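You operate a simulated robot arm through the tools that you are given. There is no shell and no other tool. Be economical: measure what you need, move in short steps, check, and stop when the job is done.

The job below is to be done with a simulated robot arm. You get a single attempt, and the scene is never put back.

Task
Measure oil from the steel jug to about the yellow measuring cup's line and tip it into the grey tub.
Fine: jug and cup back where they stood.
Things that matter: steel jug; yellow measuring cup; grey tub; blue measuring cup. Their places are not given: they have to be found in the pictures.

The check looks at the end state, three seconds after you hand in, the way a careful person would. Anything else that was tipped, shoved, dropped, spilled or broken makes it a failure.

Robot
A 6-joint arm with a two-finger parallel gripper, fixed in place. Base frame: the origin is at the foot of the arm, x ahead of it, y to its left, z up; the work surface is at about z = 850. Units: mm, rad, N and s.
With the tool pointing down near the work surface it reaches from about 240 to 640 mm from the base axis. Its first joint turns from -1.152 to 1.152 rad. Payload 2.7 kg.
The TCP is the grasp point between the finger pads, 23 mm short of the fingertips. In the tool frame z runs along the fingers and y along their closing line. The gripper opens to 94 mm. The fingers are 38 mm wide and 10 mm thick; the gripper's body (54 by 96 mm) begins 39 mm behind the TCP.
Orientation is that of the tool frame in the base frame, as a unit quaternion [w, x, y, z]. With the fingers straight down and closing along the base's y, the tool's x points along the base's -x, its y along +y and its z along -z.

Tools
- The arm moves only by the tool send_rows. Its argument "rows" is a list of rows, each a list of 3 entries, a list of its own where there are three numbers: the shift along the tool's x, y, z in units of 50 mm (1.0 is 50 mm), then the turn, a rotation vector about the tool's x, y, z in units of 5 degrees (1.0 is 5 degrees), then the opening, from 0 (shut) to 1 (fully open). In form: [[[x, y, z], [wx, wy, wz], jaw], ...]. A call has 1 to 10 rows; each row shifts and turns the commanded pose from where the row before left it, along the tool's axes as they then stand. A call with a number of a shift or a turn outside -1 to 1 is refused whole. Rows are played at 5 a second. More than 50 mm and 0.15 rad between two rows, or a gripper value outside its range, and nothing of the call is played. Where a pose cannot be reached the arm comes as near as it can. A force on the tool above 40 N (or 10 N above the force at the start of the call, whichever is more), or a blocked arm, ends the call early, and 0.2 s more pass. The fingers move at their own pace (about 45 mm/s each) and stop on an object; they squeeze with about 40 N. The grip force told is the motor's: it shows also when the fingers shut on nothing. Time passes only in rows, and 0.2 s behind the last, so rows that do not move let the fingers close. The reply holds the time, the measured pose of the TCP, the force on the tool along the base axes, the opening and the grip force, in the units named above and with some noise.
- Cameras (640 x 400 px; columns grow to the right, rows downward): "scene" is fixed at [70.1, -422, 1413.5]; the picture's right is [0.84, -0.54, 0.00], its down [-0.26, -0.41, -0.87] and it looks along [0.47, 0.73, -0.49] (base axes); focal length 300 px, centre (320, 200). "wrist" rides on the gripper at [86, 16, -74] in the tool frame; the picture's right is [-0.18, 0.98, 0.00], its down [-0.58, -0.11, -0.81] and it looks along [-0.79, -0.15, 0.59] (tool axes); focal length 243 px, centre (320, 200).
- camera(camera): a new picture of that camera. No time passes.
- pixel_to_xyz(camera, pixels): for up to 12 pixels [column, row] of the newest picture of that camera ("zoom" is the newest enlarged one), the place [x, y, z] in the base frame of the surface seen there, good to about 2 mm. No time passes.
- enlarge(camera, box): a new picture of the part [left, top, right, bottom] of that camera's present view, enlarged. No time passes.
- close_job(): hands the job in; it is judged then, once.

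Keep the steps short. Do not move on a guess: measure, check each grasp and each placing, and mend mistakes. In all there are 80 turns and 34 pictures (those below and enlarged ones count). Leave the gripper open and the arm clear of the work at the hand-in unless told otherwise, and finish with a single line.

The tools are called after "Request:" as a command line: name --argument value ..., lists and objects as JSON in quotes. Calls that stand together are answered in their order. send_rows: Moves the arm, as the interface text tells. Its arguments: {"type":"object","properties":{"rows":{"type":"array","items":{"type":"array"}}},"required":["rows"]} The other tools are called the same way: camera (camera) takes a picture; pixel_to_xyz (camera, pixels) gives the place of the surface under pixels of a picture; enlarge (camera, box) takes an enlarged picture of a part of a camera's view; close_job () hands the job in.

At the start:

```text
t: 0.0
ee_pos: [355.6, 45.3, 1300.7]
tcp_rot: [0.001, -0.001, 1.0, 0.0]
ft_force: [0.0, -0.5, -0.3]
finger_gap: 93.9
gripper_force: 0.0
```

scene: 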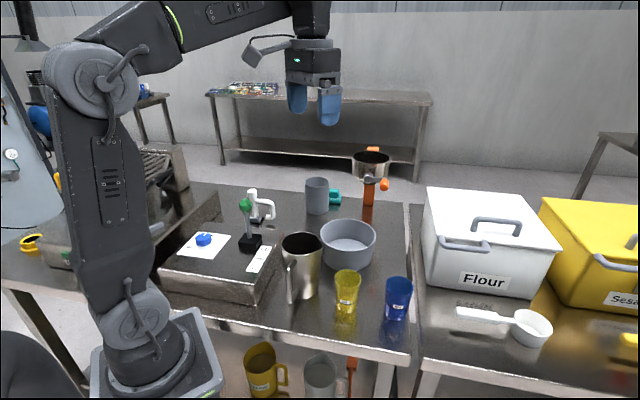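
wrist: 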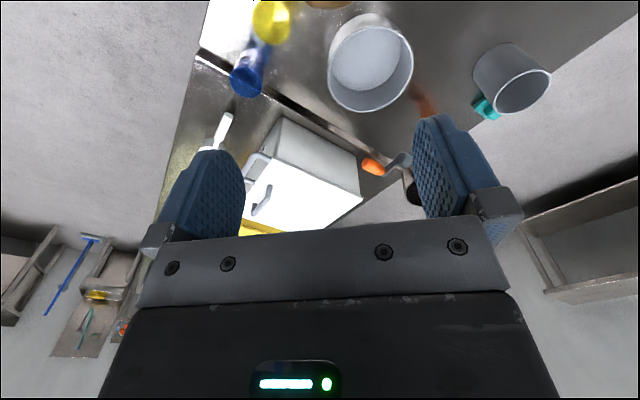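

I see the steel jug near (301,265), the yellow cup near (347,290), the blue cup near (397,298) and the grey tub near (348,243). I'll enlarge that area to measure it.

Request:
enlarge --camera "scene" --box '[260, 200, 420, 330]'

Request:
enlarge --camera "scene" --box '[320, 255, 380, 325]'

```text
3.08 times, centred on (340, 265) of scene
```

zoom: 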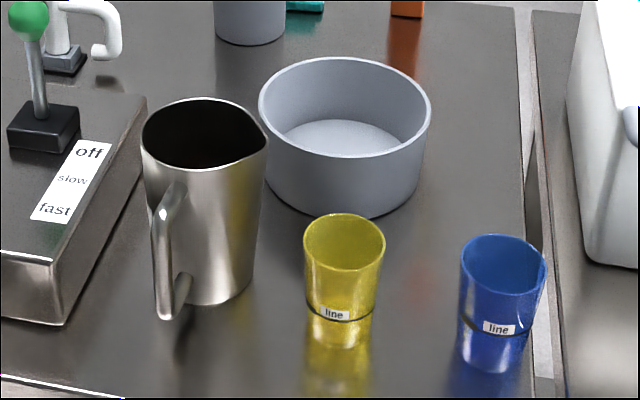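

```text
5.71 times, centred on (350, 290) of scene
```

zoom: 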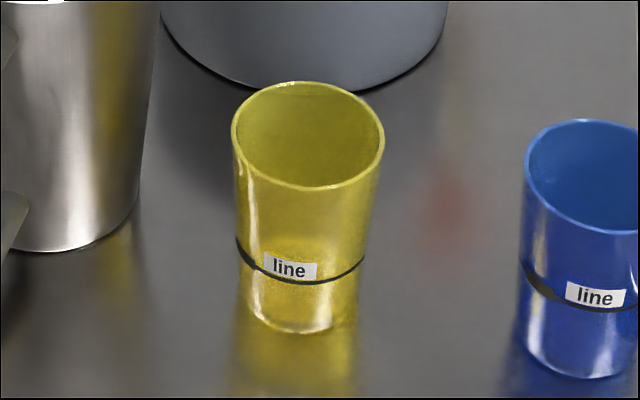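

The cup's rim, line and base show clearly in the second zoom, so I'll measure those there. The jug and tub I'll measure in the scene picture.

Request:
pixel_to_xyz --camera "zoom" --pixels '[[235, 140], [382, 150], [310, 84], [306, 187], [290, 283], [290, 328], [250, 320], [345, 318], [120, 225], [60, 245], [300, 150], [575, 225]]'

Request:
pixel_to_xyz --camera "scene" --pixels '[[282.2, 248], [325.6, 246], [303, 233], [300, 253.5], [294.5, 263], [291.5, 282], [292, 298], [312, 298], [325, 235], [374, 235], [347, 221], [347, 250]]'

```text
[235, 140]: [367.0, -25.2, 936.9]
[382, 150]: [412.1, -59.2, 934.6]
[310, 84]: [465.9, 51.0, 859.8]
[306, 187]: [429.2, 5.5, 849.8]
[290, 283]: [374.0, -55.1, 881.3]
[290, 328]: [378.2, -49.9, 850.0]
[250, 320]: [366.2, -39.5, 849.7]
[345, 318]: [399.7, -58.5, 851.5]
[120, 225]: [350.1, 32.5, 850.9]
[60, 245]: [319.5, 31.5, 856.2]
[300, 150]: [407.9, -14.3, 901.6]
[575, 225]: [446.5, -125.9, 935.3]
```

```text
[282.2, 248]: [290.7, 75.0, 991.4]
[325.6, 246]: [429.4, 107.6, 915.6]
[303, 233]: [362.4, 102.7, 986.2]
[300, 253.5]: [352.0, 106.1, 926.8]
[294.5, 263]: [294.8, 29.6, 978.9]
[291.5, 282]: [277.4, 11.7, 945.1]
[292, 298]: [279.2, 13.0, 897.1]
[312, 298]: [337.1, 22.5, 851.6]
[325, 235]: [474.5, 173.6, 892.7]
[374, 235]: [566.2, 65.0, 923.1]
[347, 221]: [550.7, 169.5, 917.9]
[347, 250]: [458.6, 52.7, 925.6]
```

Next I'll zoom on the jug to find its handle, spout and exact shape.

Request:
enlarge --camera "scene" --box '[268, 222, 340, 312]'

```text
4.44 times, centred on (304, 267) of scene
```

zoom: 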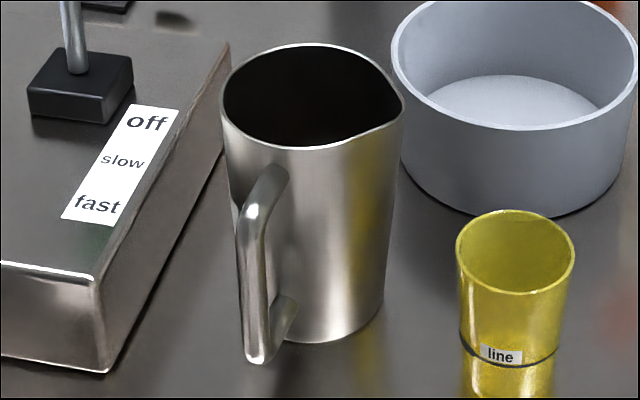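

Request:
pixel_to_xyz --camera "zoom" --pixels '[[225, 100], [310, 47], [402, 108], [300, 146], [360, 138], [262, 200], [246, 300], [256, 355], [270, 178], [320, 338], [380, 300], [300, 115]]'

Request:
pixel_to_xyz --camera "zoom" --pixels '[[340, 250], [385, 200], [228, 160], [350, 90], [285, 315], [240, 120], [250, 60], [370, 60], [400, 120], [250, 130], [330, 146], [290, 315]]'

```text
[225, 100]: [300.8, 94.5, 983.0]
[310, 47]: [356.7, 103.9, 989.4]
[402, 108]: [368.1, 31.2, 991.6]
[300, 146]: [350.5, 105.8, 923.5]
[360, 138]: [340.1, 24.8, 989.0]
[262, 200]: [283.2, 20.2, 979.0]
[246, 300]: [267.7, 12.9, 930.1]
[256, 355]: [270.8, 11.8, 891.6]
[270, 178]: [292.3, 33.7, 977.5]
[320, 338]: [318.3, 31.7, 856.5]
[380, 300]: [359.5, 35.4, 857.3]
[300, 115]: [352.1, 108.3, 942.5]
```

```text
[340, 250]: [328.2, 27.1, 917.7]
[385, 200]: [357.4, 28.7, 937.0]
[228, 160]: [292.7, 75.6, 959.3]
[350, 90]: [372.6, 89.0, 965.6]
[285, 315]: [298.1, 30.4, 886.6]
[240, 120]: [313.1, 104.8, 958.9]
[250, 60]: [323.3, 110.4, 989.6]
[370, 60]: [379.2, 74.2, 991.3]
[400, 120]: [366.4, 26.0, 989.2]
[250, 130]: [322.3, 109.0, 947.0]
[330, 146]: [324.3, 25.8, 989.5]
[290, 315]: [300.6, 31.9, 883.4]
```

The jug's rim is centred near (336,69) at z 990. Its handle points to about -139° and its spout to about -50°. I'll move the wrist camera to look down into the jug at its fill level.

Request:
send_rows --rows '[[[0.5, 0.2, 0.9], [0, 0, 0], 1], [[0.5, 0.2, 0.9], [0, 0, 0], 1], [[0.5, 0.1, 0.8], [0, 0, 0], 1], [[0, 0, 0], [0, 0, 0], 1]]'

Request:
camera --camera "wrist"

```text
refused: row 1 steps farther than a row can; nothing moved
```

```text
28 pictures are left
```

wrist: 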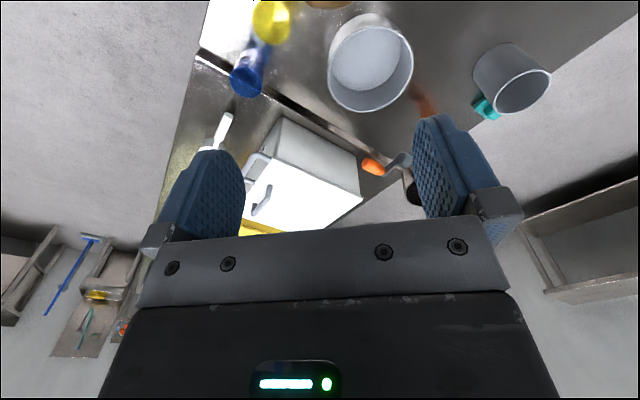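

The first row went past the 50 mm limit, so I'll send shorter rows and look only once the arm has moved.

Request:
send_rows --rows '[[[0.5, 0.15, 0.7], [0, 0, 0], 1], [[0.5, 0.15, 0.7], [0, 0, 0], 1], [[0.5, 0.1, 0.7], [0, 0, 0], 1], [[0, 0.1, 0.5], [0, 0, 0], 1], [[0, 0, 0], [0, 0, 0], 1]]'

```text
t: 1.2
ee_pos: [279.2, 71.4, 1169.1]
tcp_rot: [0.0, 0.0, 1.0, 0.0]
ft_force: [-0.2, 0.5, -0.4]
finger_gap: 93.9
gripper_force: 0.1
```

The arm got there, so I'll take the wrist picture.

Request:
camera --camera "wrist"

```text
27 pictures are left
```

wrist: 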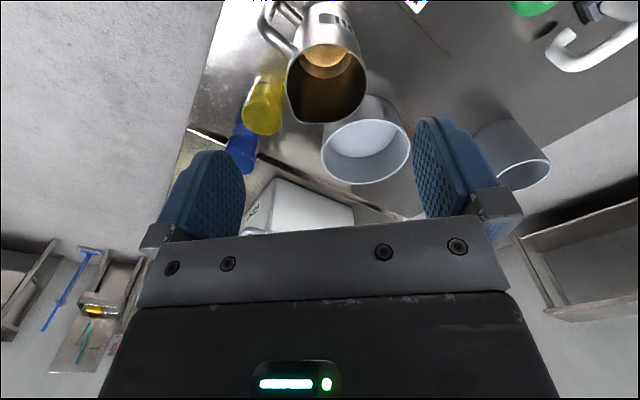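

The oil shows as a gold surface at about (325,55). I'll measure the level, the inner wall and the rim.

Request:
enlarge --camera "wrist" --box '[250, 0, 400, 130]'

Request:
pixel_to_xyz --camera "wrist" --pixels '[[325, 55], [322, 72], [328, 45], [310, 60], [340, 60], [325, 95], [291, 85], [365, 70], [325, 121], [288, 100], [352, 113], [305, 50]]'

```text
3.08 times, centred on (325, 65) of wrist
```

zoom: 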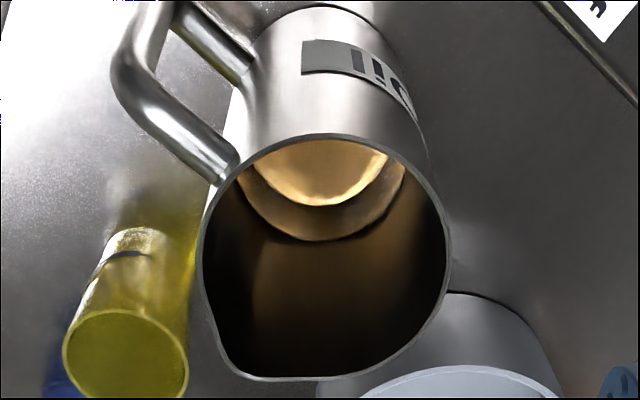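

```text
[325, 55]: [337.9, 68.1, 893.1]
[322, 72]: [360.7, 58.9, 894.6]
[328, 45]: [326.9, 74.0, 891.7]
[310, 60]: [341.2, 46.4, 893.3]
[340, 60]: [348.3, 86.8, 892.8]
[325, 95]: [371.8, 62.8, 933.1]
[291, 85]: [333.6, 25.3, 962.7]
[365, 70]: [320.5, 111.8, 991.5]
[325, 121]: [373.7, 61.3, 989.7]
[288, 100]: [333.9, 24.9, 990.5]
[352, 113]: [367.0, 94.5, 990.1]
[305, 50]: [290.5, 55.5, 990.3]
```

The oil lies at z≈893, about 40 mm deep, so pouring should need a tilt of around 65–75° in the spout direction. Before touching anything I'll dry-run that pour pose high up with empty fingers: first a move and 41° of yaw, then the tilt.

Request:
send_rows --rows '[[[-0.555, -0.325, 0.345], [0, 0, 0], 1], [[-0.555, -0.325, 0.345], [0, 0, 0], 1], [[-0.555, -0.325, 0.345], [0, 0, 0.2], 1], [[-0.555, -0.325, 0.345], [0, 0, 1], 1], [[0, 0, 0], [0, 0, 1], 1], [[0, 0, 0], [0, 0, 1], 1], [[0, 0, 0], [0, 0, 1], 1], [[0, 0, 0], [0, 0, 1], 1], [[0, 0, 0], [0, 0, 1], 1], [[0, 0, 0], [0, 0, 1], 1]]'

Request:
send_rows --rows '[[[0, 0, 0], [0, 0, 1], 1], [[0, 0, 0], [-0.755, 0.656, 0], 1], [[0, 0, 0], [-0.755, 0.656, 0], 1], [[0, 0, 0], [-0.755, 0.656, 0], 1], [[0, 0, 0], [-0.755, 0.656, 0], 1], [[0, 0, 0], [-0.755, 0.656, 0], 1], [[0, 0, 0], [-0.755, 0.656, 0], 1], [[0, 0, 0], [-0.755, 0.656, 0], 1], [[0, 0, 0], [-0.755, 0.656, 0], 1], [[0, 0, 0], [-0.755, 0.656, 0], 1]]'

Request:
send_rows --rows '[[[0, 0, 0], [-0.755, 0.656, 0], 1], [[0, 0, 0], [-0.755, 0.656, 0], 1], [[0, 0, 0], [-0.755, 0.656, 0], 1], [[0, 0, 0], [-0.755, 0.656, 0], 1], [[0, 0, 0], [-0.755, 0.656, 0], 1], [[0, 0, 0], [-0.755, 0.656, 0], 1], [[0, 0, 0], [0, 0, 0], 1]]'

```text
t: 3.4
ee_pos: [391.1, 4.8, 1101.2]
tcp_rot: [0.0, 0.31, 0.951, -0.001]
ft_force: [0.3, 0.1, -0.1]
finger_gap: 94.2
gripper_force: 0.0
```

```text
t: 5.6
ee_pos: [391.8, 4.9, 1100.0]
tcp_rot: [-0.135, 0.323, 0.866, 0.358]
ft_force: [-0.1, -0.8, 0.5]
finger_gap: 94.3
gripper_force: 0.0
```

```text
t: 7.2
ee_pos: [390.9, 5.8, 1100.8]
tcp_rot: [-0.213, 0.277, 0.744, 0.57]
ft_force: [0.5, 0.2, -0.3]
finger_gap: 94.2
gripper_force: 0.0
```

The 75° tilt is reached. Now I'll check that the lower pour height, TCP z about 1015, can be reached too.

Request:
send_rows --rows '[[[-0.57, -0.66, 0.23], [0, 0, 0], 1], [[-0.51, -0.58, 0.21], [0, 0, 0], 1], [[0, 0, 0], [0, 0, 0], 1]]'

Request:
camera --camera "scene"

```text
t: 8.0
ee_pos: [392.6, 5.5, 1014.9]
tcp_rot: [-0.213, 0.278, 0.743, 0.57]
ft_force: [0.8, 0.7, 0.3]
finger_gap: 93.8
gripper_force: 0.2
```

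```text
25 pictures are left
```

scene: 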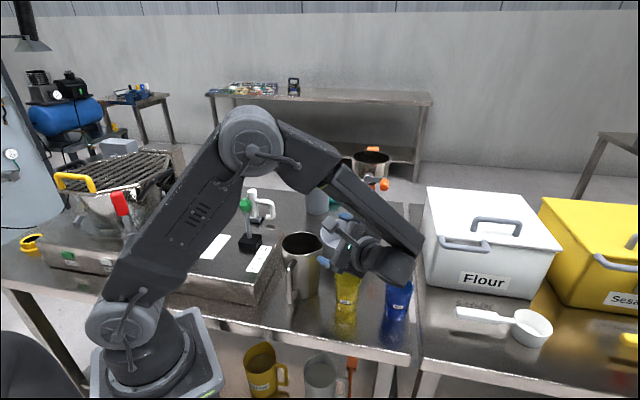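

The pose is reached. I'll check how far the wrist sits above the blue cup.

Request:
pixel_to_xyz --camera "scene" --pixels '[[395, 283], [385, 280], [405, 283], [370, 268], [395, 292], [345, 270], [335, 268], [350, 285]]'

```text
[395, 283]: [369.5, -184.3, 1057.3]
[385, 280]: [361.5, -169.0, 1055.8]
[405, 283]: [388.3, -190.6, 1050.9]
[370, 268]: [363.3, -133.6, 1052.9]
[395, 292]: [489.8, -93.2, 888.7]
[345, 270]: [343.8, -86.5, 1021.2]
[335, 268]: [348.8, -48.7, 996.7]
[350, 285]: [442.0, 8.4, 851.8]
```

There is over 100 mm of clearance to the blue cup. I'll unwind to upright: lift, tilt back, un-yaw.

Request:
send_rows --rows '[[[0.54, 0.62, -0.22], [0, 0, 0], 1], [[0.54, 0.62, -0.22], [0, 0, 0], 1], [[0, 0, 0], [0.755, -0.656, 0], 1], [[0, 0, 0], [0.755, -0.656, 0], 1], [[0, 0, 0], [0.755, -0.656, 0], 1], [[0, 0, 0], [0.755, -0.656, 0], 1], [[0, 0, 0], [0.755, -0.656, 0], 1], [[0, 0, 0], [0.755, -0.656, 0], 1], [[0, 0, 0], [0.755, -0.656, 0], 1], [[0, 0, 0], [0.755, -0.656, 0], 1]]'

Request:
send_rows --rows '[[[0, 0, 0], [0.755, -0.656, 0], 1], [[0, 0, 0], [0.755, -0.656, 0], 1], [[0, 0, 0], [0.755, -0.656, 0], 1], [[0, 0, 0], [0.755, -0.656, 0], 1], [[0, 0, 0], [0.755, -0.656, 0], 1], [[0, 0, 0], [0.755, -0.656, 0], 1], [[0, 0, 0], [0.755, -0.656, 0], 1], [[0, 0, 0], [0, 0, -1], 1], [[0, 0, 0], [0, 0, -1], 1], [[0, 0, 0], [0, 0, -1], 1]]'

Request:
send_rows --rows '[[[0, 0, 0], [0, 0, -1], 1], [[0, 0, 0], [0, 0, -1], 1], [[0, 0, 0], [0, 0, -1], 1], [[0, 0, 0], [0, 0, -1], 1], [[0, 0, 0], [0, 0, -1], 1], [[0, 0, 0], [0, 0, -0.2], 1], [[0.57, 0.63, 0], [0, 0, 0], 1], [[0.57, 0.63, 0], [0, 0, 0], 1], [[0, 0, 0], [0, 0, 0], 1]]'

Request:
pixel_to_xyz --camera "scene" --pixels '[[278, 240], [279, 255], [268, 275], [255, 290], [250, 300], [240, 270], [275, 247]]'

```text
t: 10.2
ee_pos: [391.2, 4.0, 1100.8]
tcp_rot: [-0.104, 0.334, 0.894, 0.281]
ft_force: [-0.6, 0.2, 0.9]
finger_gap: 93.9
gripper_force: 0.1
```

```text
t: 12.4
ee_pos: [392.3, 5.1, 1099.9]
tcp_rot: [0.001, 0.225, 0.974, 0.0]
ft_force: [-0.8, -0.1, 0.4]
finger_gap: 94.2
gripper_force: 0.1
```

```text
t: 14.4
ee_pos: [335.1, 68.0, 1100.4]
tcp_rot: [0.0, 0.0, 1.0, 0.0]
ft_force: [0.8, 0.3, 0.1]
finger_gap: 94.0
gripper_force: 0.2
```

```text
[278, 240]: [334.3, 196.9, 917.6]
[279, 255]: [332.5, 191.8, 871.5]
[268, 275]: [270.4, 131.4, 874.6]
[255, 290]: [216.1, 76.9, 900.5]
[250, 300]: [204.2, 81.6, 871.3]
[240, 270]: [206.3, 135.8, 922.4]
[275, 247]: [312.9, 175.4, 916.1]
```

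The box beside the jug stays more than 35 mm from where the fingers will go. I'll go down to just above the rim and check the alignment.

Request:
send_rows --rows '[[[0, 0.015, 0.7], [0, 0, 0], 1], [[0, 0, 0.7], [0, 0, 0], 1], [[0, 0, 0], [0, 0, 0], 1], [[0, 0, 0], [0, 0, 0], 1]]'

Request:
enlarge --camera "scene" --box '[260, 190, 350, 310]'

```text
t: 15.4
ee_pos: [335.5, 69.3, 1031.2]
tcp_rot: [0.0, 0.0, 1.0, 0.001]
ft_force: [-0.1, -0.3, 0.5]
finger_gap: 94.0
gripper_force: 0.1
```

```text
3.33 times, centred on (305, 250) of scene
```

zoom: 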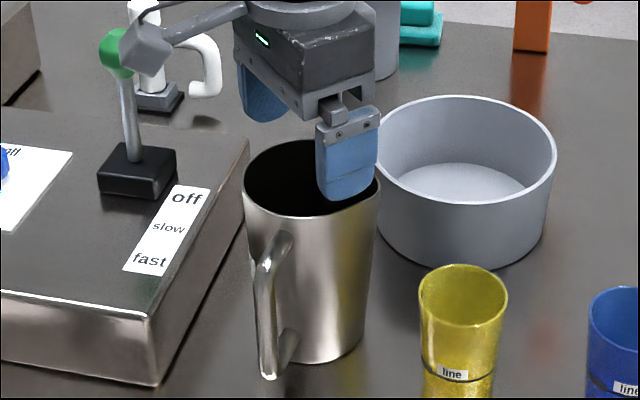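

I'll measure the near fingertip and the near rim.

Request:
pixel_to_xyz --camera "zoom" --pixels '[[330, 192], [345, 196], [365, 190], [310, 213], [290, 215], [270, 207], [340, 208], [360, 203], [245, 180], [265, 110], [300, 141], [378, 180]]'

```text
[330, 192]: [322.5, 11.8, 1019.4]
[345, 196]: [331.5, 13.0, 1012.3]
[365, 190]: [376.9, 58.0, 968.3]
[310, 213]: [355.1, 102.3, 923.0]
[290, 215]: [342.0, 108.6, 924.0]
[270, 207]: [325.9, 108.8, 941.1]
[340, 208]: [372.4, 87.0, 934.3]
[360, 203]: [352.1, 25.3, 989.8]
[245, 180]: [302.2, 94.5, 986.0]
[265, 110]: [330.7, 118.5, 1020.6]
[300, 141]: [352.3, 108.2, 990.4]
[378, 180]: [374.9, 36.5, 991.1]
```

Alignment looks good, with about 3 mm to spare on each side. I'll go down slowly; the force stop protects the jug.

Request:
send_rows --rows '[[[0, 0, 0.3], [0, 0, 0], 1], [[0, 0, 0.3], [0, 0, 0], 1], [[0, 0, 0.25], [0, 0, 0], 1], [[0, 0, 0.25], [0, 0, 0], 1], [[0, 0, 0.25], [0, 0, 0], 1], [[0, 0, 0], [0, 0, 0], 1]]'

```text
t: 16.8
ee_pos: [335.6, 69.0, 963.3]
tcp_rot: [0.0, 0.0, 1.0, 0.0]
ft_force: [0.4, 0.5, 0.4]
finger_gap: 93.9
gripper_force: 0.1
```

No contact on the way down. I'll close on the jug's body.

Request:
send_rows --rows '[[[0, 0, 0], [0, 0, 0], 0.5], [[0, 0, 0], [0, 0, 0], 0], [[0, 0, 0], [0, 0, 0], 0], [[0, 0, 0], [0, 0, 0], 0], [[0, 0, 0], [0, 0, 0], 0]]'

```text
t: 18.0
ee_pos: [334.2, 68.2, 961.9]
tcp_rot: [0.0, 0.0, 1.0, 0.0]
ft_force: [-0.3, 0.1, -0.3]
finger_gap: 88.6
gripper_force: 40.1
```

The fingers grip at 88.6 mm with 40 N. I'll lift gently and check.

Request:
send_rows --rows '[[[0, 0, -0.2], [0, 0, 0], 0], [[0, 0, -0.4], [0, 0, 0], 0], [[0, 0, -0.6], [0, 0, 0], 0], [[0, 0, -0.6], [0, 0, 0], 0], [[0, 0, -0.6], [0, 0, 0], 0], [[0, 0, -0.4], [0, 0, 0], 0], [[0, 0, 0], [0, 0, 0], 0]]'

Request:
enlarge --camera "scene" --box '[240, 130, 400, 310]'

```text
t: 19.6
ee_pos: [334.6, 69.7, 1104.4]
tcp_rot: [0.001, 0.0, 1.0, 0.0]
ft_force: [-0.7, -0.1, -0.2]
finger_gap: 0.0
gripper_force: 40.1
```

```text
2.22 times, centred on (320, 220) of scene
```

zoom: 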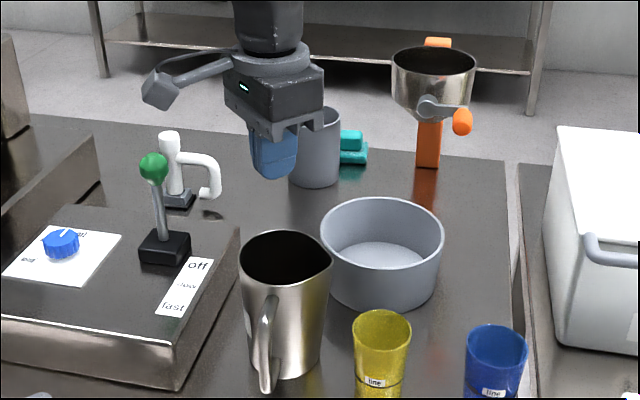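

The jug slipped out while lifting and it still stands upright. I'll check whether it moved and whether anything spilled.

Request:
pixel_to_xyz --camera "zoom" --pixels '[[241, 262], [286, 231], [330, 270], [300, 281], [268, 280], [265, 310], [262, 360], [266, 387], [295, 376], [318, 355], [285, 283], [310, 238]]'

Request:
enlarge --camera "scene" --box '[268, 222, 340, 312]'

```text
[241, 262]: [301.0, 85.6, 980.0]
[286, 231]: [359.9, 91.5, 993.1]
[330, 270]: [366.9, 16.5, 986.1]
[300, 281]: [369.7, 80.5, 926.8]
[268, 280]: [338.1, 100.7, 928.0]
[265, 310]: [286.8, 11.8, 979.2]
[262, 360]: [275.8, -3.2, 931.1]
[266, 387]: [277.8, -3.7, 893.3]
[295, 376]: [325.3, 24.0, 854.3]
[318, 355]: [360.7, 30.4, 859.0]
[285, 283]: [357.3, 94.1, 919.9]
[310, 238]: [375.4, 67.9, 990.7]
```

```text
4.44 times, centred on (304, 267) of scene
```

zoom: 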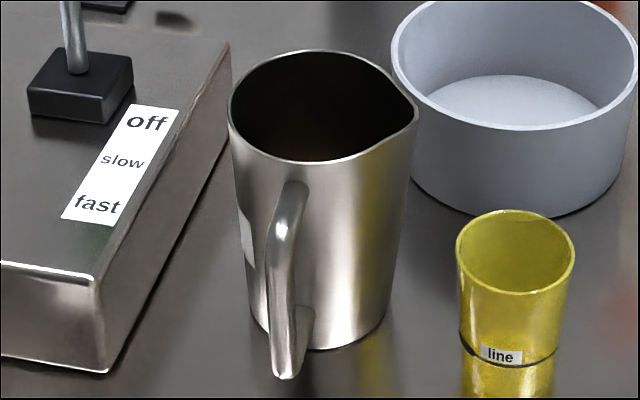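

The jug was shifted about 10 mm and turned a few degrees, but it is upright and nothing is spilled. I think the near finger pressed on the spout's flare. I'll move back to the look-down pose, opening the gripper, and measure the jug again.

Request:
send_rows --rows '[[[0.55, 0, -0.65], [0, 0, 0], 1], [[0.55, 0, -0.65], [0, 0, 0], 1], [[0, 0, 0], [0, 0, 0], 1], [[0, 0, 0], [0, 0, 0], 1], [[0, 0, 0], [0, 0, 0], 1]]'

Request:
enlarge --camera "wrist" --box '[250, 0, 400, 130]'

Request:
pixel_to_xyz --camera "zoom" --pixels '[[320, 180], [320, 10], [300, 200], [340, 200], [220, 200], [230, 250], [440, 240], [430, 300], [300, 378], [260, 376], [360, 370], [400, 345]]'

```text
t: 20.8
ee_pos: [280.1, 69.2, 1168.1]
tcp_rot: [0.001, 0.0, 1.0, 0.0]
ft_force: [-0.1, -0.6, 0.5]
finger_gap: 94.0
gripper_force: 0.0
```

```text
3.08 times, centred on (325, 65) of wrist
```

zoom: 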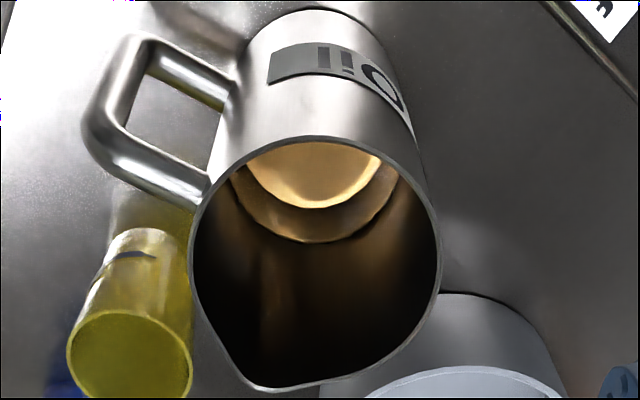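

```text
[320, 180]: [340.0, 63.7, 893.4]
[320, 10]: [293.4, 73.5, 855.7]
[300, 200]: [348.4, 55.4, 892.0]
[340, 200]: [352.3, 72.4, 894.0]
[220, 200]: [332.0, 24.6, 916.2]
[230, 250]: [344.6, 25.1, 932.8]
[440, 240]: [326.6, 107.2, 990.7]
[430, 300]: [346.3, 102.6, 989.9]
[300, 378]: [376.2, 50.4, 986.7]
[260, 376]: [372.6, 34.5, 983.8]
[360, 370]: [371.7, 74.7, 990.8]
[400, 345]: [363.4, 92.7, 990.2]
```

The oil level is unchanged. I'll take more rim and handle points to fix the centre.

Request:
pixel_to_xyz --camera "zoom" --pixels '[[192, 258], [194, 285], [203, 207], [245, 156], [320, 138], [380, 152], [415, 180], [270, 389], [250, 385], [112, 130], [150, 50], [150, 172]]'

```text
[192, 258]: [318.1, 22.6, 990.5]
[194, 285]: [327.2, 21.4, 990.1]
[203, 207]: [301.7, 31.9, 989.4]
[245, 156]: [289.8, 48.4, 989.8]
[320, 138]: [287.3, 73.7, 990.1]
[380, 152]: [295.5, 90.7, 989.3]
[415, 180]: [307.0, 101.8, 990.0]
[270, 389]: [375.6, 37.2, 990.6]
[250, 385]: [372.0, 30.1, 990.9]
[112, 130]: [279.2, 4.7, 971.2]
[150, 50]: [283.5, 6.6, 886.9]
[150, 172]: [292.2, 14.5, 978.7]
```

The jug centre is now (330, 64.5), with the handle at about -130° and the spout at about -40°. This time I'll close along about 7°, well away from both. First I'll position above it and yaw.

Request:
send_rows --rows '[[[-0.5, -0.045, 0.6], [0, 0, 0], 1], [[-0.5, -0.045, 0.6], [0, 0, 0], 1], [[0, 0, 0.6], [0, 0, 0], 1], [[0, 0, 0.6], [0, 0, 0.6], 1], [[0, 0, 0], [0, 0, 1], 1], [[0, 0, 0], [0, 0, 1], 1], [[0, 0, 0], [0, 0, 1], 1], [[0, 0, 0], [0, 0, 1], 1], [[0, 0, 0], [0, 0, 1], 1], [[0, 0, 0], [0, 0, 1], 1]]'

Request:
send_rows --rows '[[[0, 0, 0.3], [0, 0, 1], 1], [[0, 0, 0], [0, 0, 1], 1], [[0, 0, 0], [0, 0, 1], 1], [[0, 0, 0], [0, 0, 1], 1], [[0, 0, 0], [0, 0, 1], 1], [[0, 0, 0], [0, 0, 1], 1], [[0, 0, 0], [0, 0, 1], 1], [[0, 0, 0], [0, 0, 1], 1], [[0, 0, 0], [0, 0, 1], 1], [[0, 0, 0], [0, 0, 1], 1]]'

```text
t: 23.0
ee_pos: [330.5, 64.3, 1048.5]
tcp_rot: [0.0, 0.285, 0.959, 0.0]
ft_force: [0.3, 0.3, 0.1]
finger_gap: 94.0
gripper_force: 0.0
```

```text
t: 25.2
ee_pos: [329.3, 64.5, 1034.0]
tcp_rot: [-0.001, 0.664, 0.748, 0.0]
ft_force: [-0.2, 0.4, -0.1]
finger_gap: 93.9
gripper_force: 0.0
```

The yaw is right. I'll check the fingers against the rim before going down.

Request:
enlarge --camera "scene" --box '[260, 190, 350, 310]'

Request:
pixel_to_xyz --camera "zoom" --pixels '[[246, 190], [300, 150], [390, 180], [340, 130], [360, 150], [370, 160], [260, 160], [270, 170]]'

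```text
3.33 times, centred on (305, 250) of scene
```

zoom: 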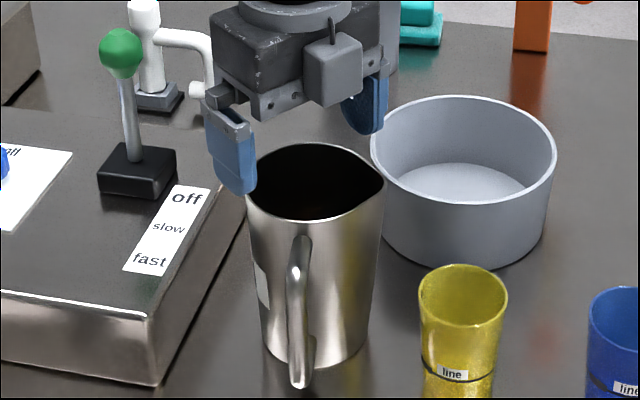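

```text
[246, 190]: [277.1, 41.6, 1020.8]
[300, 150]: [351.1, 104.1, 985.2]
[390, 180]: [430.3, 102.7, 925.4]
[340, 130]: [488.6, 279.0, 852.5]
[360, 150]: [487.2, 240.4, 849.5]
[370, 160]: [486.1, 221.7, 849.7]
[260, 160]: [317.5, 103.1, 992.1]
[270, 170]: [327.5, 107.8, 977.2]
```

It looks clear. I'll go down slowly to z≈956.

Request:
send_rows --rows '[[[0, 0, 0.3], [0, 0, 0], 1], [[0, 0, 0.3], [0, 0, 0], 1], [[0, 0, 0.3], [0, 0, 0], 1], [[0, 0, 0.3], [0, 0, 0], 1], [[0, 0, 0.2], [0, 0, 0], 1], [[0, 0, 0.14], [0, 0, 0], 1], [[0, 0, 0], [0, 0, 0], 1]]'

Request:
send_rows --rows '[[[0, 0, 0], [0, 0, 0], 0.9], [[0, 0, 0], [0, 0, 0], 0.5], [[0, 0, 0], [0, 0, 0], 0], [[0, 0, 0], [0, 0, 0], 0], [[0, 0, 0], [0, 0, 0], 0]]'

Request:
send_rows --rows '[[[0, 0, -0.02], [0, 0, 0], 0], [[0, 0, -0.04], [0, 0, 0], 0], [[0, 0, -0.06], [0, 0, 0], 0], [[0, 0, 0], [0, 0, 0], 0]]'

```text
t: 25.9
ee_pos: [337.2, 65.3, 1010.9]
tcp_rot: [0.01, 0.661, 0.75, 0.013]
ft_force: [0.3, -1.4, 4.7]
finger_gap: 93.7
gripper_force: 0.0
stopped in row 3: the force on the tool passed its limit (the readings are from after the stop); the commanded pose is now the measured one
```

```text
t: 27.0
ee_pos: [341.9, 66.4, 1016.8]
tcp_rot: [0.018, 0.661, 0.75, 0.023]
ft_force: [0.0, -0.7, 31.4]
finger_gap: 40.9
gripper_force: 34.4
stopped in row 5: the force on the tool passed its limit (the readings are from after the stop); the commanded pose is now the measured one
```

```text
t: 28.0
ee_pos: [338.6, 65.2, 1021.0]
tcp_rot: [0.015, 0.661, 0.75, 0.02]
ft_force: [-3.5, -0.5, 34.3]
finger_gap: 26.7
gripper_force: 40.4
```

A finger touched the rim and the queued calls still ran. I'll look at once.

Request:
enlarge --camera "scene" --box '[250, 180, 360, 320]'

```text
2.86 times, centred on (305, 250) of scene
```

zoom: 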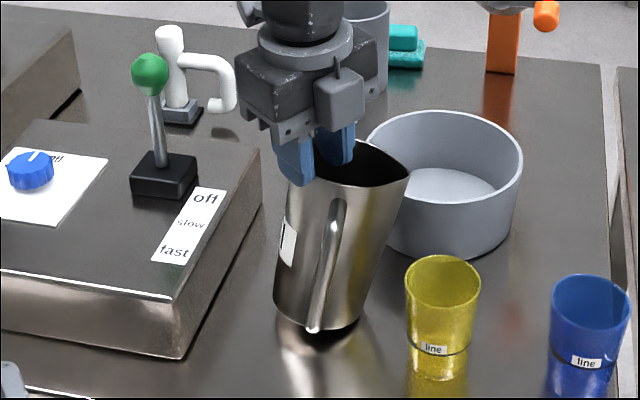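

The jug is tilted, with its wall caught between the fingers. I'll measure its bottom and rim before acting.

Request:
pixel_to_xyz --camera "zoom" --pixels '[[276, 295], [300, 322], [320, 326], [345, 322], [358, 315], [312, 331], [335, 228], [408, 178], [375, 143], [380, 182], [290, 190], [350, 300]]'

Request:
camera --camera "wrist"

```text
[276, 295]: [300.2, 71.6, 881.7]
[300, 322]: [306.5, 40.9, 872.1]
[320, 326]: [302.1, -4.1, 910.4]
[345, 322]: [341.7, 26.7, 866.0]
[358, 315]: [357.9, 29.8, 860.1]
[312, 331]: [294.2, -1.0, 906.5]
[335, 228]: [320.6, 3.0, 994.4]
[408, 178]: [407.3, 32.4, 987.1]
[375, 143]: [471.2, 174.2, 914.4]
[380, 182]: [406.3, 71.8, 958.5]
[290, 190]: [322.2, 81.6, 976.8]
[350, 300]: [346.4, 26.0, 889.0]
```

```text
18 pictures are left
```

wrist: 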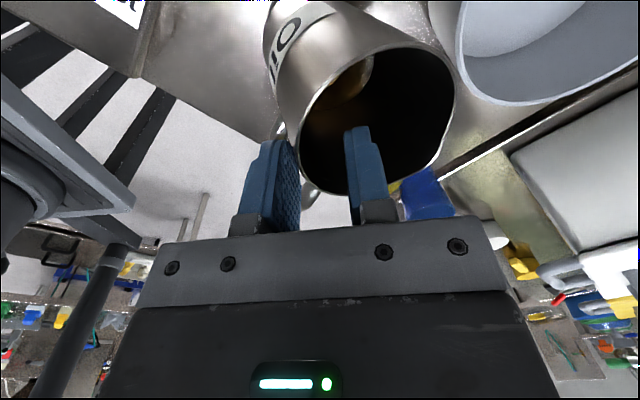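

The left finger is outside pushing the rim toward +x and the right finger is inside the jug. The jug rests on its right bottom edge, about 16° over. I'll open slightly and back the fingers slowly toward -x, so it settles upright against the retreating left finger.

Request:
send_rows --rows '[[[0, -0.06, 0], [0, 0, 0], 0.34], [[0, -0.1, 0], [0, 0, 0], 0.38], [[0, -0.1, 0], [0, 0, 0], 0.4], [[0, -0.1, 0], [0, 0, 0], 0.4], [[0, -0.1, 0], [0, 0, 0], 0.4], [[0, -0.1, 0], [0, 0, 0], 0.4], [[0, 0, 0], [0, 0, 0], 0.4]]'

Request:
enlarge --camera "scene" --box '[250, 180, 360, 320]'

```text
t: 29.6
ee_pos: [310.3, 62.0, 1017.7]
tcp_rot: [0.012, 0.662, 0.75, 0.017]
ft_force: [-1.1, 0.0, 0.1]
finger_gap: 37.4
gripper_force: 0.0
```

```text
2.86 times, centred on (305, 250) of scene
```

zoom: 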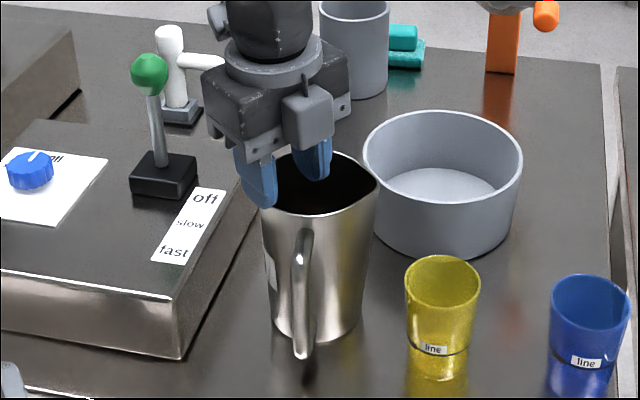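

The jug is upright again. I'll lift the fingers straight out.

Request:
send_rows --rows '[[[0, 0, -0.2], [0, 0, 0], 0.4], [[0, 0, -0.5], [0, 0, 0], 0.4], [[0, 0, -0.8], [0, 0, 0], 0.4], [[0, 0, -0.5], [0, 0, 0], 1], [[0, 0, 0], [0, 0, 0], 1]]'

Request:
camera --camera "wrist"

```text
t: 30.8
ee_pos: [306.3, 61.9, 1119.0]
tcp_rot: [0.014, 0.662, 0.749, 0.018]
ft_force: [-0.5, 0.6, -1.0]
finger_gap: 90.4
gripper_force: 0.1
```

```text
16 pictures are left
```

wrist: 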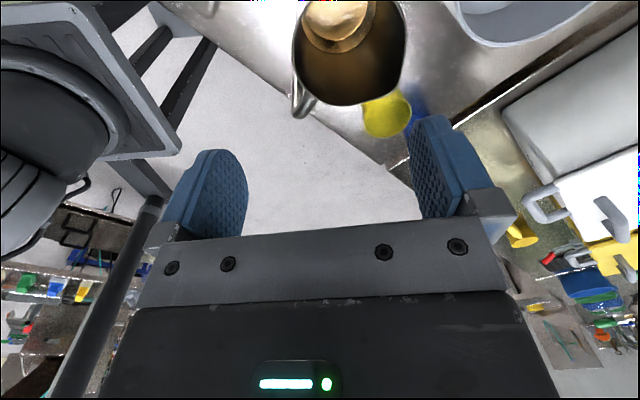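

Now I'll measure the jug's rim and handle in this wrist view.

Request:
pixel_to_xyz --camera "wrist" --pixels '[[293, 40], [294, 65], [302, 87], [320, 100], [340, 105], [365, 103], [385, 93], [400, 72], [405, 45], [402, 15], [299, 110], [335, 30]]'

Request:
pixel_to_xyz --camera "zoom" --pixels '[[262, 208], [280, 214], [300, 215], [330, 212], [350, 205], [377, 183], [365, 165], [340, 151], [302, 245], [302, 300], [302, 350], [335, 335]]'

```text
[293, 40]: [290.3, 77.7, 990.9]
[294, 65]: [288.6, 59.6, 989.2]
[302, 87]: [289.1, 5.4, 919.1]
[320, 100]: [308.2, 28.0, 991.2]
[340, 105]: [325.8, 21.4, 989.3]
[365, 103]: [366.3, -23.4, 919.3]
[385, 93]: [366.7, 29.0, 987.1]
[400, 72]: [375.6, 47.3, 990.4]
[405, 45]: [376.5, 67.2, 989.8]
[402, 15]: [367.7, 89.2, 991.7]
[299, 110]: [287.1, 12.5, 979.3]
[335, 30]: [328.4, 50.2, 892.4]
```

```text
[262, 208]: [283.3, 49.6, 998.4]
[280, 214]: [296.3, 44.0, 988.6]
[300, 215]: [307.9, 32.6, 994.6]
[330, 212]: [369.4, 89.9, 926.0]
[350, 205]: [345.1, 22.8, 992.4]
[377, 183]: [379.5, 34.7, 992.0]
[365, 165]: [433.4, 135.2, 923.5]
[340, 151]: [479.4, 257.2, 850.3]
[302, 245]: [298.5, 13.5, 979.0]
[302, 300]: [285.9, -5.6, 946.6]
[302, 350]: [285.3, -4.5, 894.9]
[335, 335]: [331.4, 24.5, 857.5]
```

The jug stands at centre (332.5, 65.5) with the handle at -124°, the spout at -33° and the oil still in it. The body is too near the full opening, so I'll take the handle from above. First I'll straighten the tool, move over the handle and yaw so the fingers straddle it.

Request:
send_rows --rows '[[[0, 0, 0], [0.52, -0.03, 0], 1], [[-0.54, -0.205, 0], [0, 0, 0], 1], [[-0.54, -0.205, 0], [0, 0, -0.8], 1], [[0, 0, 0], [0, 0, -1], 1], [[0, 0, 0], [0, 0, -1], 1], [[0, 0, 0], [0, 0, -1], 1], [[0, 0, 0], [0, 0, -1], 1], [[0, 0, 0], [0, 0, -1], 1], [[0, 0, 0], [0, 0, -1], 1], [[0, 0, 0], [0, 0, -1], 1]]'

Request:
send_rows --rows '[[[0, 0, 0], [0, 0, -1], 1], [[0, 0, 0], [0, 0, -1], 1], [[0, 0, 0], [0, 0, -1], 1], [[0, 0, 0], [0, 0, -1], 1], [[0, 0, 0], [0, 0, -1], 1], [[0, 0, 0], [0, 0, -1], 1], [[0, 0, 0], [0, 0, -1], 1], [[0, 0, 0], [0, 0, -1], 1], [[0, 0, 0], [0, 0, -1], 1], [[0, 0, 0], [0, 0, -1], 1]]'

Request:
send_rows --rows '[[[0, 0, 0], [0, 0, -1], 1], [[0, 0, 0], [0, 0, -1], 1], [[0, 0, 0], [0, 0, -1], 1], [[0, 0, 0], [0, 0, -1], 1], [[0, 0, 0], [0, 0, -1], 1], [[0, 0, 0], [0, 0, -1], 1], [[0, 0, 0], [0, 0, -1], 1], [[0, 0, 0], [0, 0, -1], 1], [[0, 0, 0], [0, 0, -1], 1], [[0, 0, 0], [0, 0, -1], 1]]'

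```text
t: 33.0
ee_pos: [293.1, 5.8, 1119.0]
tcp_rot: [-0.002, 0.373, 0.928, -0.001]
ft_force: [-0.6, 1.0, -0.7]
finger_gap: 94.0
gripper_force: 0.1
```

```text
t: 35.2
ee_pos: [293.2, 4.8, 1117.8]
tcp_rot: [-0.001, -0.055, 0.999, 0.0]
ft_force: [0.2, 0.0, -0.7]
finger_gap: 94.0
gripper_force: 0.0
```

```text
t: 37.4
ee_pos: [293.0, 5.6, 1118.5]
tcp_rot: [-0.001, -0.473, 0.881, 0.0]
ft_force: [0.2, 0.3, 0.2]
finger_gap: 94.0
gripper_force: 0.1
```

Yaw and position are right, and the fingers straddle the handle with wide margins. I'll go down in one guarded call.

Request:
send_rows --rows '[[[0, 0, 0.7], [0, 0, 0], 1], [[0, 0, 0.7], [0, 0, 0], 1], [[0, 0, 0.6], [0, 0, 0], 1], [[0, 0, 0.45], [0, 0, 0], 1], [[0, 0, 0.4], [0, 0, 0], 1], [[0, 0, 0.3], [0, 0, 0], 1], [[0, 0, 0.08], [0, 0, 0], 1], [[0, 0, 0], [0, 0, 0], 1]]'

Request:
enlarge --camera "scene" --box '[250, 190, 360, 320]'

```text
t: 39.2
ee_pos: [292.7, 4.0, 955.7]
tcp_rot: [-0.002, -0.471, 0.882, 0.0]
ft_force: [-0.1, 0.5, -0.4]
finger_gap: 94.2
gripper_force: 0.1
```

```text
3.08 times, centred on (305, 255) of scene
```

zoom: 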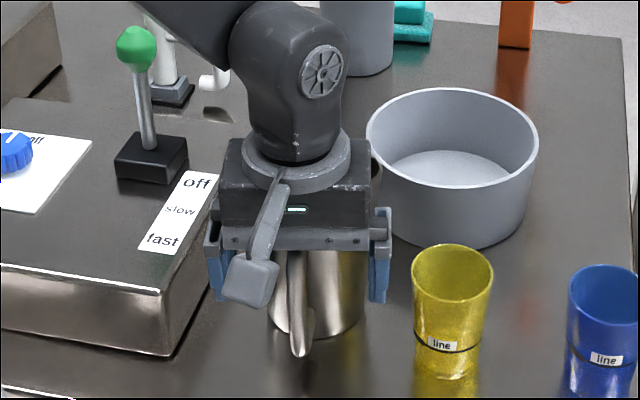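

The handle sits centred between the fingers. I'll close on it.

Request:
send_rows --rows '[[[0, 0, 0], [0, 0, 0], 0.6], [[0, 0, 0], [0, 0, 0], 0.3], [[0, 0, 0], [0, 0, 0], 0.2], [[0, 0, 0], [0, 0, 0], 0], [[0, 0, 0], [0, 0, 0], 0], [[0, 0, 0], [0, 0, 0], 0], [[0, 0, 0], [0, 0, 0], 0], [[0, 0, 0], [0, 0, 0], 0]]'

```text
t: 41.0
ee_pos: [293.3, 6.1, 956.1]
tcp_rot: [-0.001, -0.471, 0.882, 0.001]
ft_force: [1.0, 0.3, 0.5]
finger_gap: 13.2
gripper_force: 40.1
```

The grip is on the handle, 13.2 mm wide. I'll lift a few millimetres and read the force.

Request:
send_rows --rows '[[[0, 0, -0.04], [0, 0, 0], 0], [[0, 0, -0.06], [0, 0, 0], 0], [[0, 0, -0.06], [0, 0, 0], 0], [[0, 0, 0], [0, 0, 0], 0], [[0, 0, 0], [0, 0, 0], 0]]'

Request:
enlarge --camera "scene" --box '[250, 190, 360, 320]'

```text
t: 42.2
ee_pos: [293.3, 5.4, 964.9]
tcp_rot: [-0.001, -0.471, 0.882, 0.0]
ft_force: [0.2, -0.8, -2.3]
finger_gap: 13.7
gripper_force: 40.0
```

```text
3.08 times, centred on (305, 255) of scene
```

zoom: 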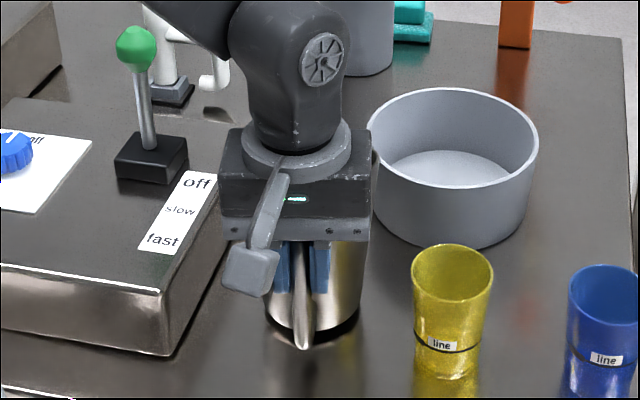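

The near bottom edge is off the table and the force is -2.3 N. I'll lift 20 mm more and check whether it hangs level.

Request:
send_rows --rows '[[[0, 0, -0.1], [0, 0, 0], 0], [[0, 0, -0.1], [0, 0, 0], 0], [[0, 0, -0.1], [0, 0, 0], 0], [[0, 0, -0.1], [0, 0, 0], 0], [[0, 0, 0], [0, 0, 0], 0], [[0, 0, 0], [0, 0, 0], 0]]'

Request:
enlarge --camera "scene" --box '[250, 190, 360, 320]'

Request:
pixel_to_xyz --camera "zoom" --pixels '[[268, 300], [275, 312], [290, 325], [325, 326], [345, 318], [360, 303], [305, 342], [340, 270], [355, 270], [368, 255]]'

```text
t: 43.6
ee_pos: [293.0, 4.1, 984.5]
tcp_rot: [-0.002, -0.471, 0.882, 0.0]
ft_force: [0.4, 0.0, -3.7]
finger_gap: 13.6
gripper_force: 39.7
```

```text
3.08 times, centred on (305, 255) of scene
```

zoom: 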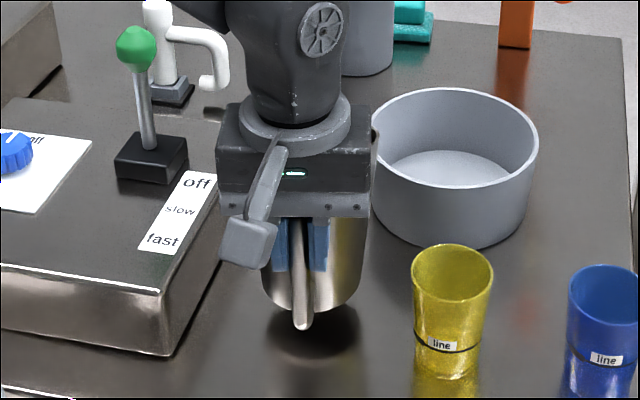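

```text
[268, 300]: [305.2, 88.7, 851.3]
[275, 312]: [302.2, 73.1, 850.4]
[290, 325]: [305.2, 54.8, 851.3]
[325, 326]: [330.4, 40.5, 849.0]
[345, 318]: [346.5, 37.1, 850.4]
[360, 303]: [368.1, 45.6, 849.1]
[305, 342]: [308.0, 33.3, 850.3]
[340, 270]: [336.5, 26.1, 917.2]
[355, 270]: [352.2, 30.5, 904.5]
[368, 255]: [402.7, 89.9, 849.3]
```

The force is about -3.7 N. I'll check the tilt from the handle bar and the bottom edge.

Request:
pixel_to_xyz --camera "zoom" --pixels '[[298, 235], [299, 260], [301, 290], [303, 320], [270, 295], [280, 303], [320, 308], [335, 308], [350, 300], [358, 290], [340, 240], [340, 300]]'

```text
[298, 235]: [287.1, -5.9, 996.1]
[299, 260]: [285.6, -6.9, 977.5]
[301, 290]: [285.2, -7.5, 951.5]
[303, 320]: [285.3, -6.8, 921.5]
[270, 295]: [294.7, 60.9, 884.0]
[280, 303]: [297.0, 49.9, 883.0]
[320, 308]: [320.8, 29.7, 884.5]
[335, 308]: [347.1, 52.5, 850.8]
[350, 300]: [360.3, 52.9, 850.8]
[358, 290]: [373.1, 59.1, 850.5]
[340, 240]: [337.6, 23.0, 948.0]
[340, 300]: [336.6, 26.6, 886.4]
```

The handle bar is vertical and the jug hangs level and firm. I'll lift higher and start the yaw that brings the spout to -y.

Request:
send_rows --rows '[[[0, 0, -0.3], [0, 0, 0], 0], [[0, 0, -0.5], [0, 0, 0], 0], [[0, 0, -0.6], [0, 0, 0], 0], [[0, 0, -0.6], [0, 0, 0], 0], [[0, 0, -0.4], [0, 0, 0], 0], [[0, 0, 0], [0, 0, 0.5], 0], [[0, 0, 0], [0, 0, 0.8], 0], [[0, 0, 0], [0, 0, 0.8], 0], [[0, 0, 0], [0, 0, 0.8], 0], [[0, 0, 0], [0, 0, 0.8], 0]]'

Request:
send_rows --rows '[[[0, 0, 0], [0, 0, 0.8], 0], [[0, 0, 0], [0, 0, 0.8], 0], [[0, 0, 0], [0, 0, 0.8], 0], [[0, 0, 0], [0, 0, 0.8], 0], [[0, 0, 0], [0, 0, 0.8], 0], [[0, 0, 0], [0, 0, 0.8], 0], [[0, 0, 0], [0, 0, 0.8], 0], [[0, 0, 0], [0, 0, 0.8], 0], [[0, 0, 0], [0, 0, 0.8], 0], [[0, 0, 0], [0, 0, 0], 0]]'

```text
t: 45.8
ee_pos: [293.4, 5.4, 1105.7]
tcp_rot: [-0.001, -0.322, 0.947, 0.0]
ft_force: [-0.9, -0.7, -3.1]
finger_gap: 13.8
gripper_force: 40.1
```

```text
t: 48.0
ee_pos: [292.6, 5.2, 1104.3]
tcp_rot: [-0.002, -0.013, 1.0, 0.001]
ft_force: [-0.2, 0.3, -3.5]
finger_gap: 13.6
gripper_force: 40.0
```

Still held level at -3.5 N. I'll shift to x≈318 and tilt the first 36°, well below the pour threshold.

Request:
send_rows --rows '[[[-0.25, 0.05, 0], [0, 0, 0], 0], [[-0.25, 0.05, 0], [-0.5, 0, 0], 0], [[0, 0, 0], [-0.8, 0, 0], 0], [[0, 0, 0], [-1, 0, 0], 0], [[0, 0, 0], [-1, 0, 0], 0], [[0, 0, 0], [-1, 0, 0], 0], [[0, 0, 0], [-1, 0, 0], 0], [[0, 0, 0], [-1, 0, 0], 0], [[0, 0, 0], [-0.7, 0, 0], 0], [[0, 0, 0], [0, 0, 0], 0]]'

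Request:
enlarge --camera "scene" --box '[230, 130, 430, 330]'

```text
t: 50.2
ee_pos: [319.0, 10.6, 1104.8]
tcp_rot: [-0.005, -0.014, 0.953, 0.302]
ft_force: [0.9, -0.1, -4.0]
finger_gap: 13.5
gripper_force: 40.2
```

```text
2.00 times, centred on (330, 230) of scene
```

zoom: 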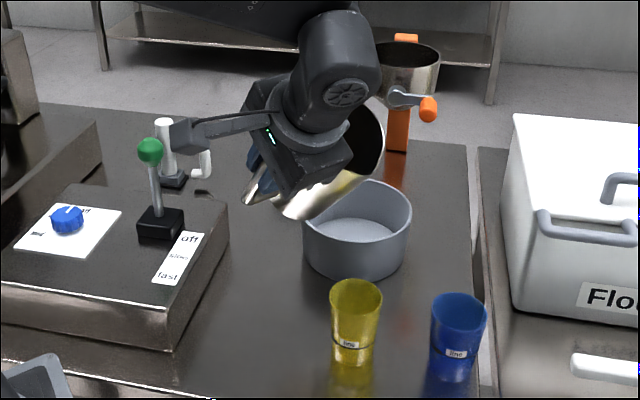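

I'll measure the lip around zoom pixel (376,172).

Request:
pixel_to_xyz --camera "zoom" --pixels '[[374, 174], [378, 168], [368, 180], [360, 185], [370, 172], [382, 155], [383, 140], [350, 188], [345, 340], [355, 300]]'

```text
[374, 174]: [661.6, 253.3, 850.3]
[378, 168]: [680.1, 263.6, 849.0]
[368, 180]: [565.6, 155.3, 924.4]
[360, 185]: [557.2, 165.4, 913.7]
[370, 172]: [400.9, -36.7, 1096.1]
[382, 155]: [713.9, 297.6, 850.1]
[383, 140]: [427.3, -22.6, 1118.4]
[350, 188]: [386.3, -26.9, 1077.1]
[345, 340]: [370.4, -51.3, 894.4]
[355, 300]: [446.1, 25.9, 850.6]
```

The lip is near (398,-42,1098). I'll continue the tilt to about 58° while still high, then find the lip exactly.

Request:
send_rows --rows '[[[0, 0, 0], [-0.6, 0, 0], 0], [[0, 0, 0], [-0.8, 0, 0], 0], [[0, 0, 0], [-0.8, 0, 0], 0], [[0, 0, 0], [-0.8, 0, 0], 0], [[0, 0, 0], [-0.8, 0, 0], 0], [[0, 0, 0], [-0.7, 0, 0], 0], [[0, 0, 0], [0, 0, 0], 0]]'

Request:
enlarge --camera "scene" --box '[300, 180, 420, 320]'

```text
t: 51.8
ee_pos: [318.5, 12.1, 1104.6]
tcp_rot: [-0.008, -0.013, 0.876, 0.482]
ft_force: [0.2, 0.2, -2.9]
finger_gap: 13.7
gripper_force: 39.7
```

```text
2.86 times, centred on (360, 250) of scene
```

zoom: 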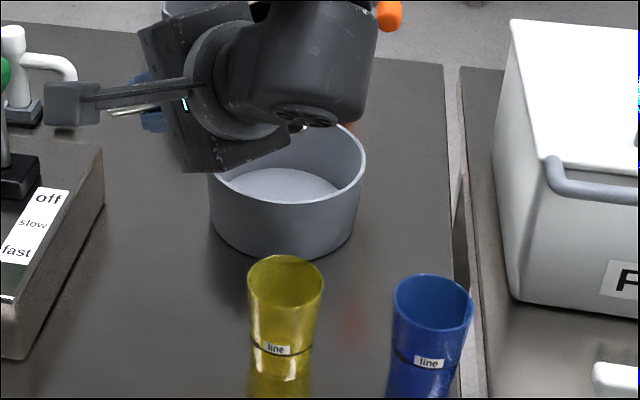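

The wrist hides the lip from this side, so I rely on the measured grip geometry, which puts the lip at TCP + (73,-60,-28.5). The 35° measurement fits it. I'll lower so the lip comes to about (392,-40,965) over the cup, then look with the wrist camera.

Request:
send_rows --rows '[[[0.01, -0.45, 0.33], [0, 0, 0], 0], [[0.01, -0.45, 0.33], [0, 0, 0], 0], [[0.01, -0.45, 0.33], [0, 0, 0], 0], [[0, -0.44, 0.33], [0, 0, 0], 0], [[0, 0, 0], [0, 0, 0], 0]]'

Request:
camera --camera "wrist"

```text
t: 53.0
ee_pos: [316.3, 18.8, 992.8]
tcp_rot: [-0.009, -0.013, 0.877, 0.481]
ft_force: [0.2, 1.7, -2.6]
finger_gap: 13.5
gripper_force: 39.5
```

```text
10 pictures are left
```

wrist: 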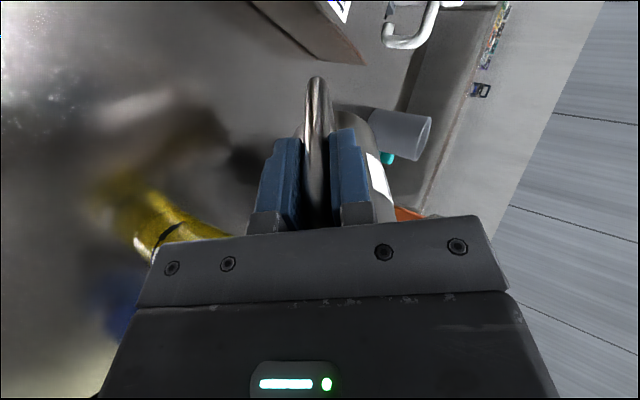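

The gripper hides the jug here, but the cup is visible from the scene camera. By volume I expect the flow to start near 62° and to reach the line near 65–66°. I'll tilt about the lip to 63° and check.

Request:
send_rows --rows '[[[0, 0.0183, -0.029], [-0.3, 0, 0], 0], [[0, 0.0183, -0.029], [-0.3, 0, 0], 0], [[0, 0.0183, -0.029], [-0.3, 0, 0], 0], [[0, 0.0122, -0.0195], [-0.2, 0, 0], 0], [[0, 0, 0], [0, 0, 0], 0], [[0, 0, 0], [0, 0, 0], 0], [[0, 0, 0], [0, 0, 0], 0], [[0, 0, 0], [0, 0, 0], 0]]'

Request:
enlarge --camera "scene" --box '[310, 245, 390, 325]'

```text
t: 54.8
ee_pos: [316.1, 15.5, 999.1]
tcp_rot: [-0.009, -0.012, 0.852, 0.523]
ft_force: [0.4, -0.2, -4.2]
finger_gap: 13.6
gripper_force: 40.0
```

```text
5.00 times, centred on (350, 285) of scene
```

zoom: 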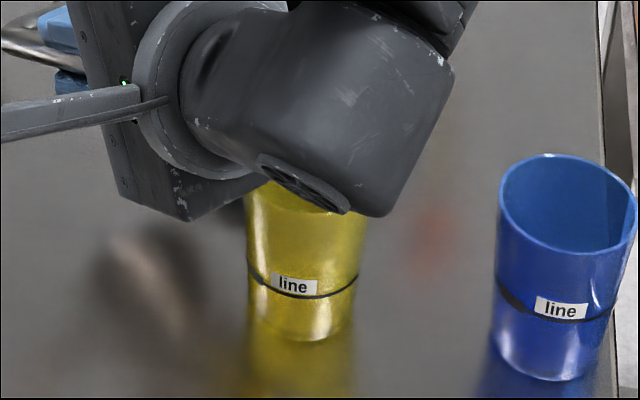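

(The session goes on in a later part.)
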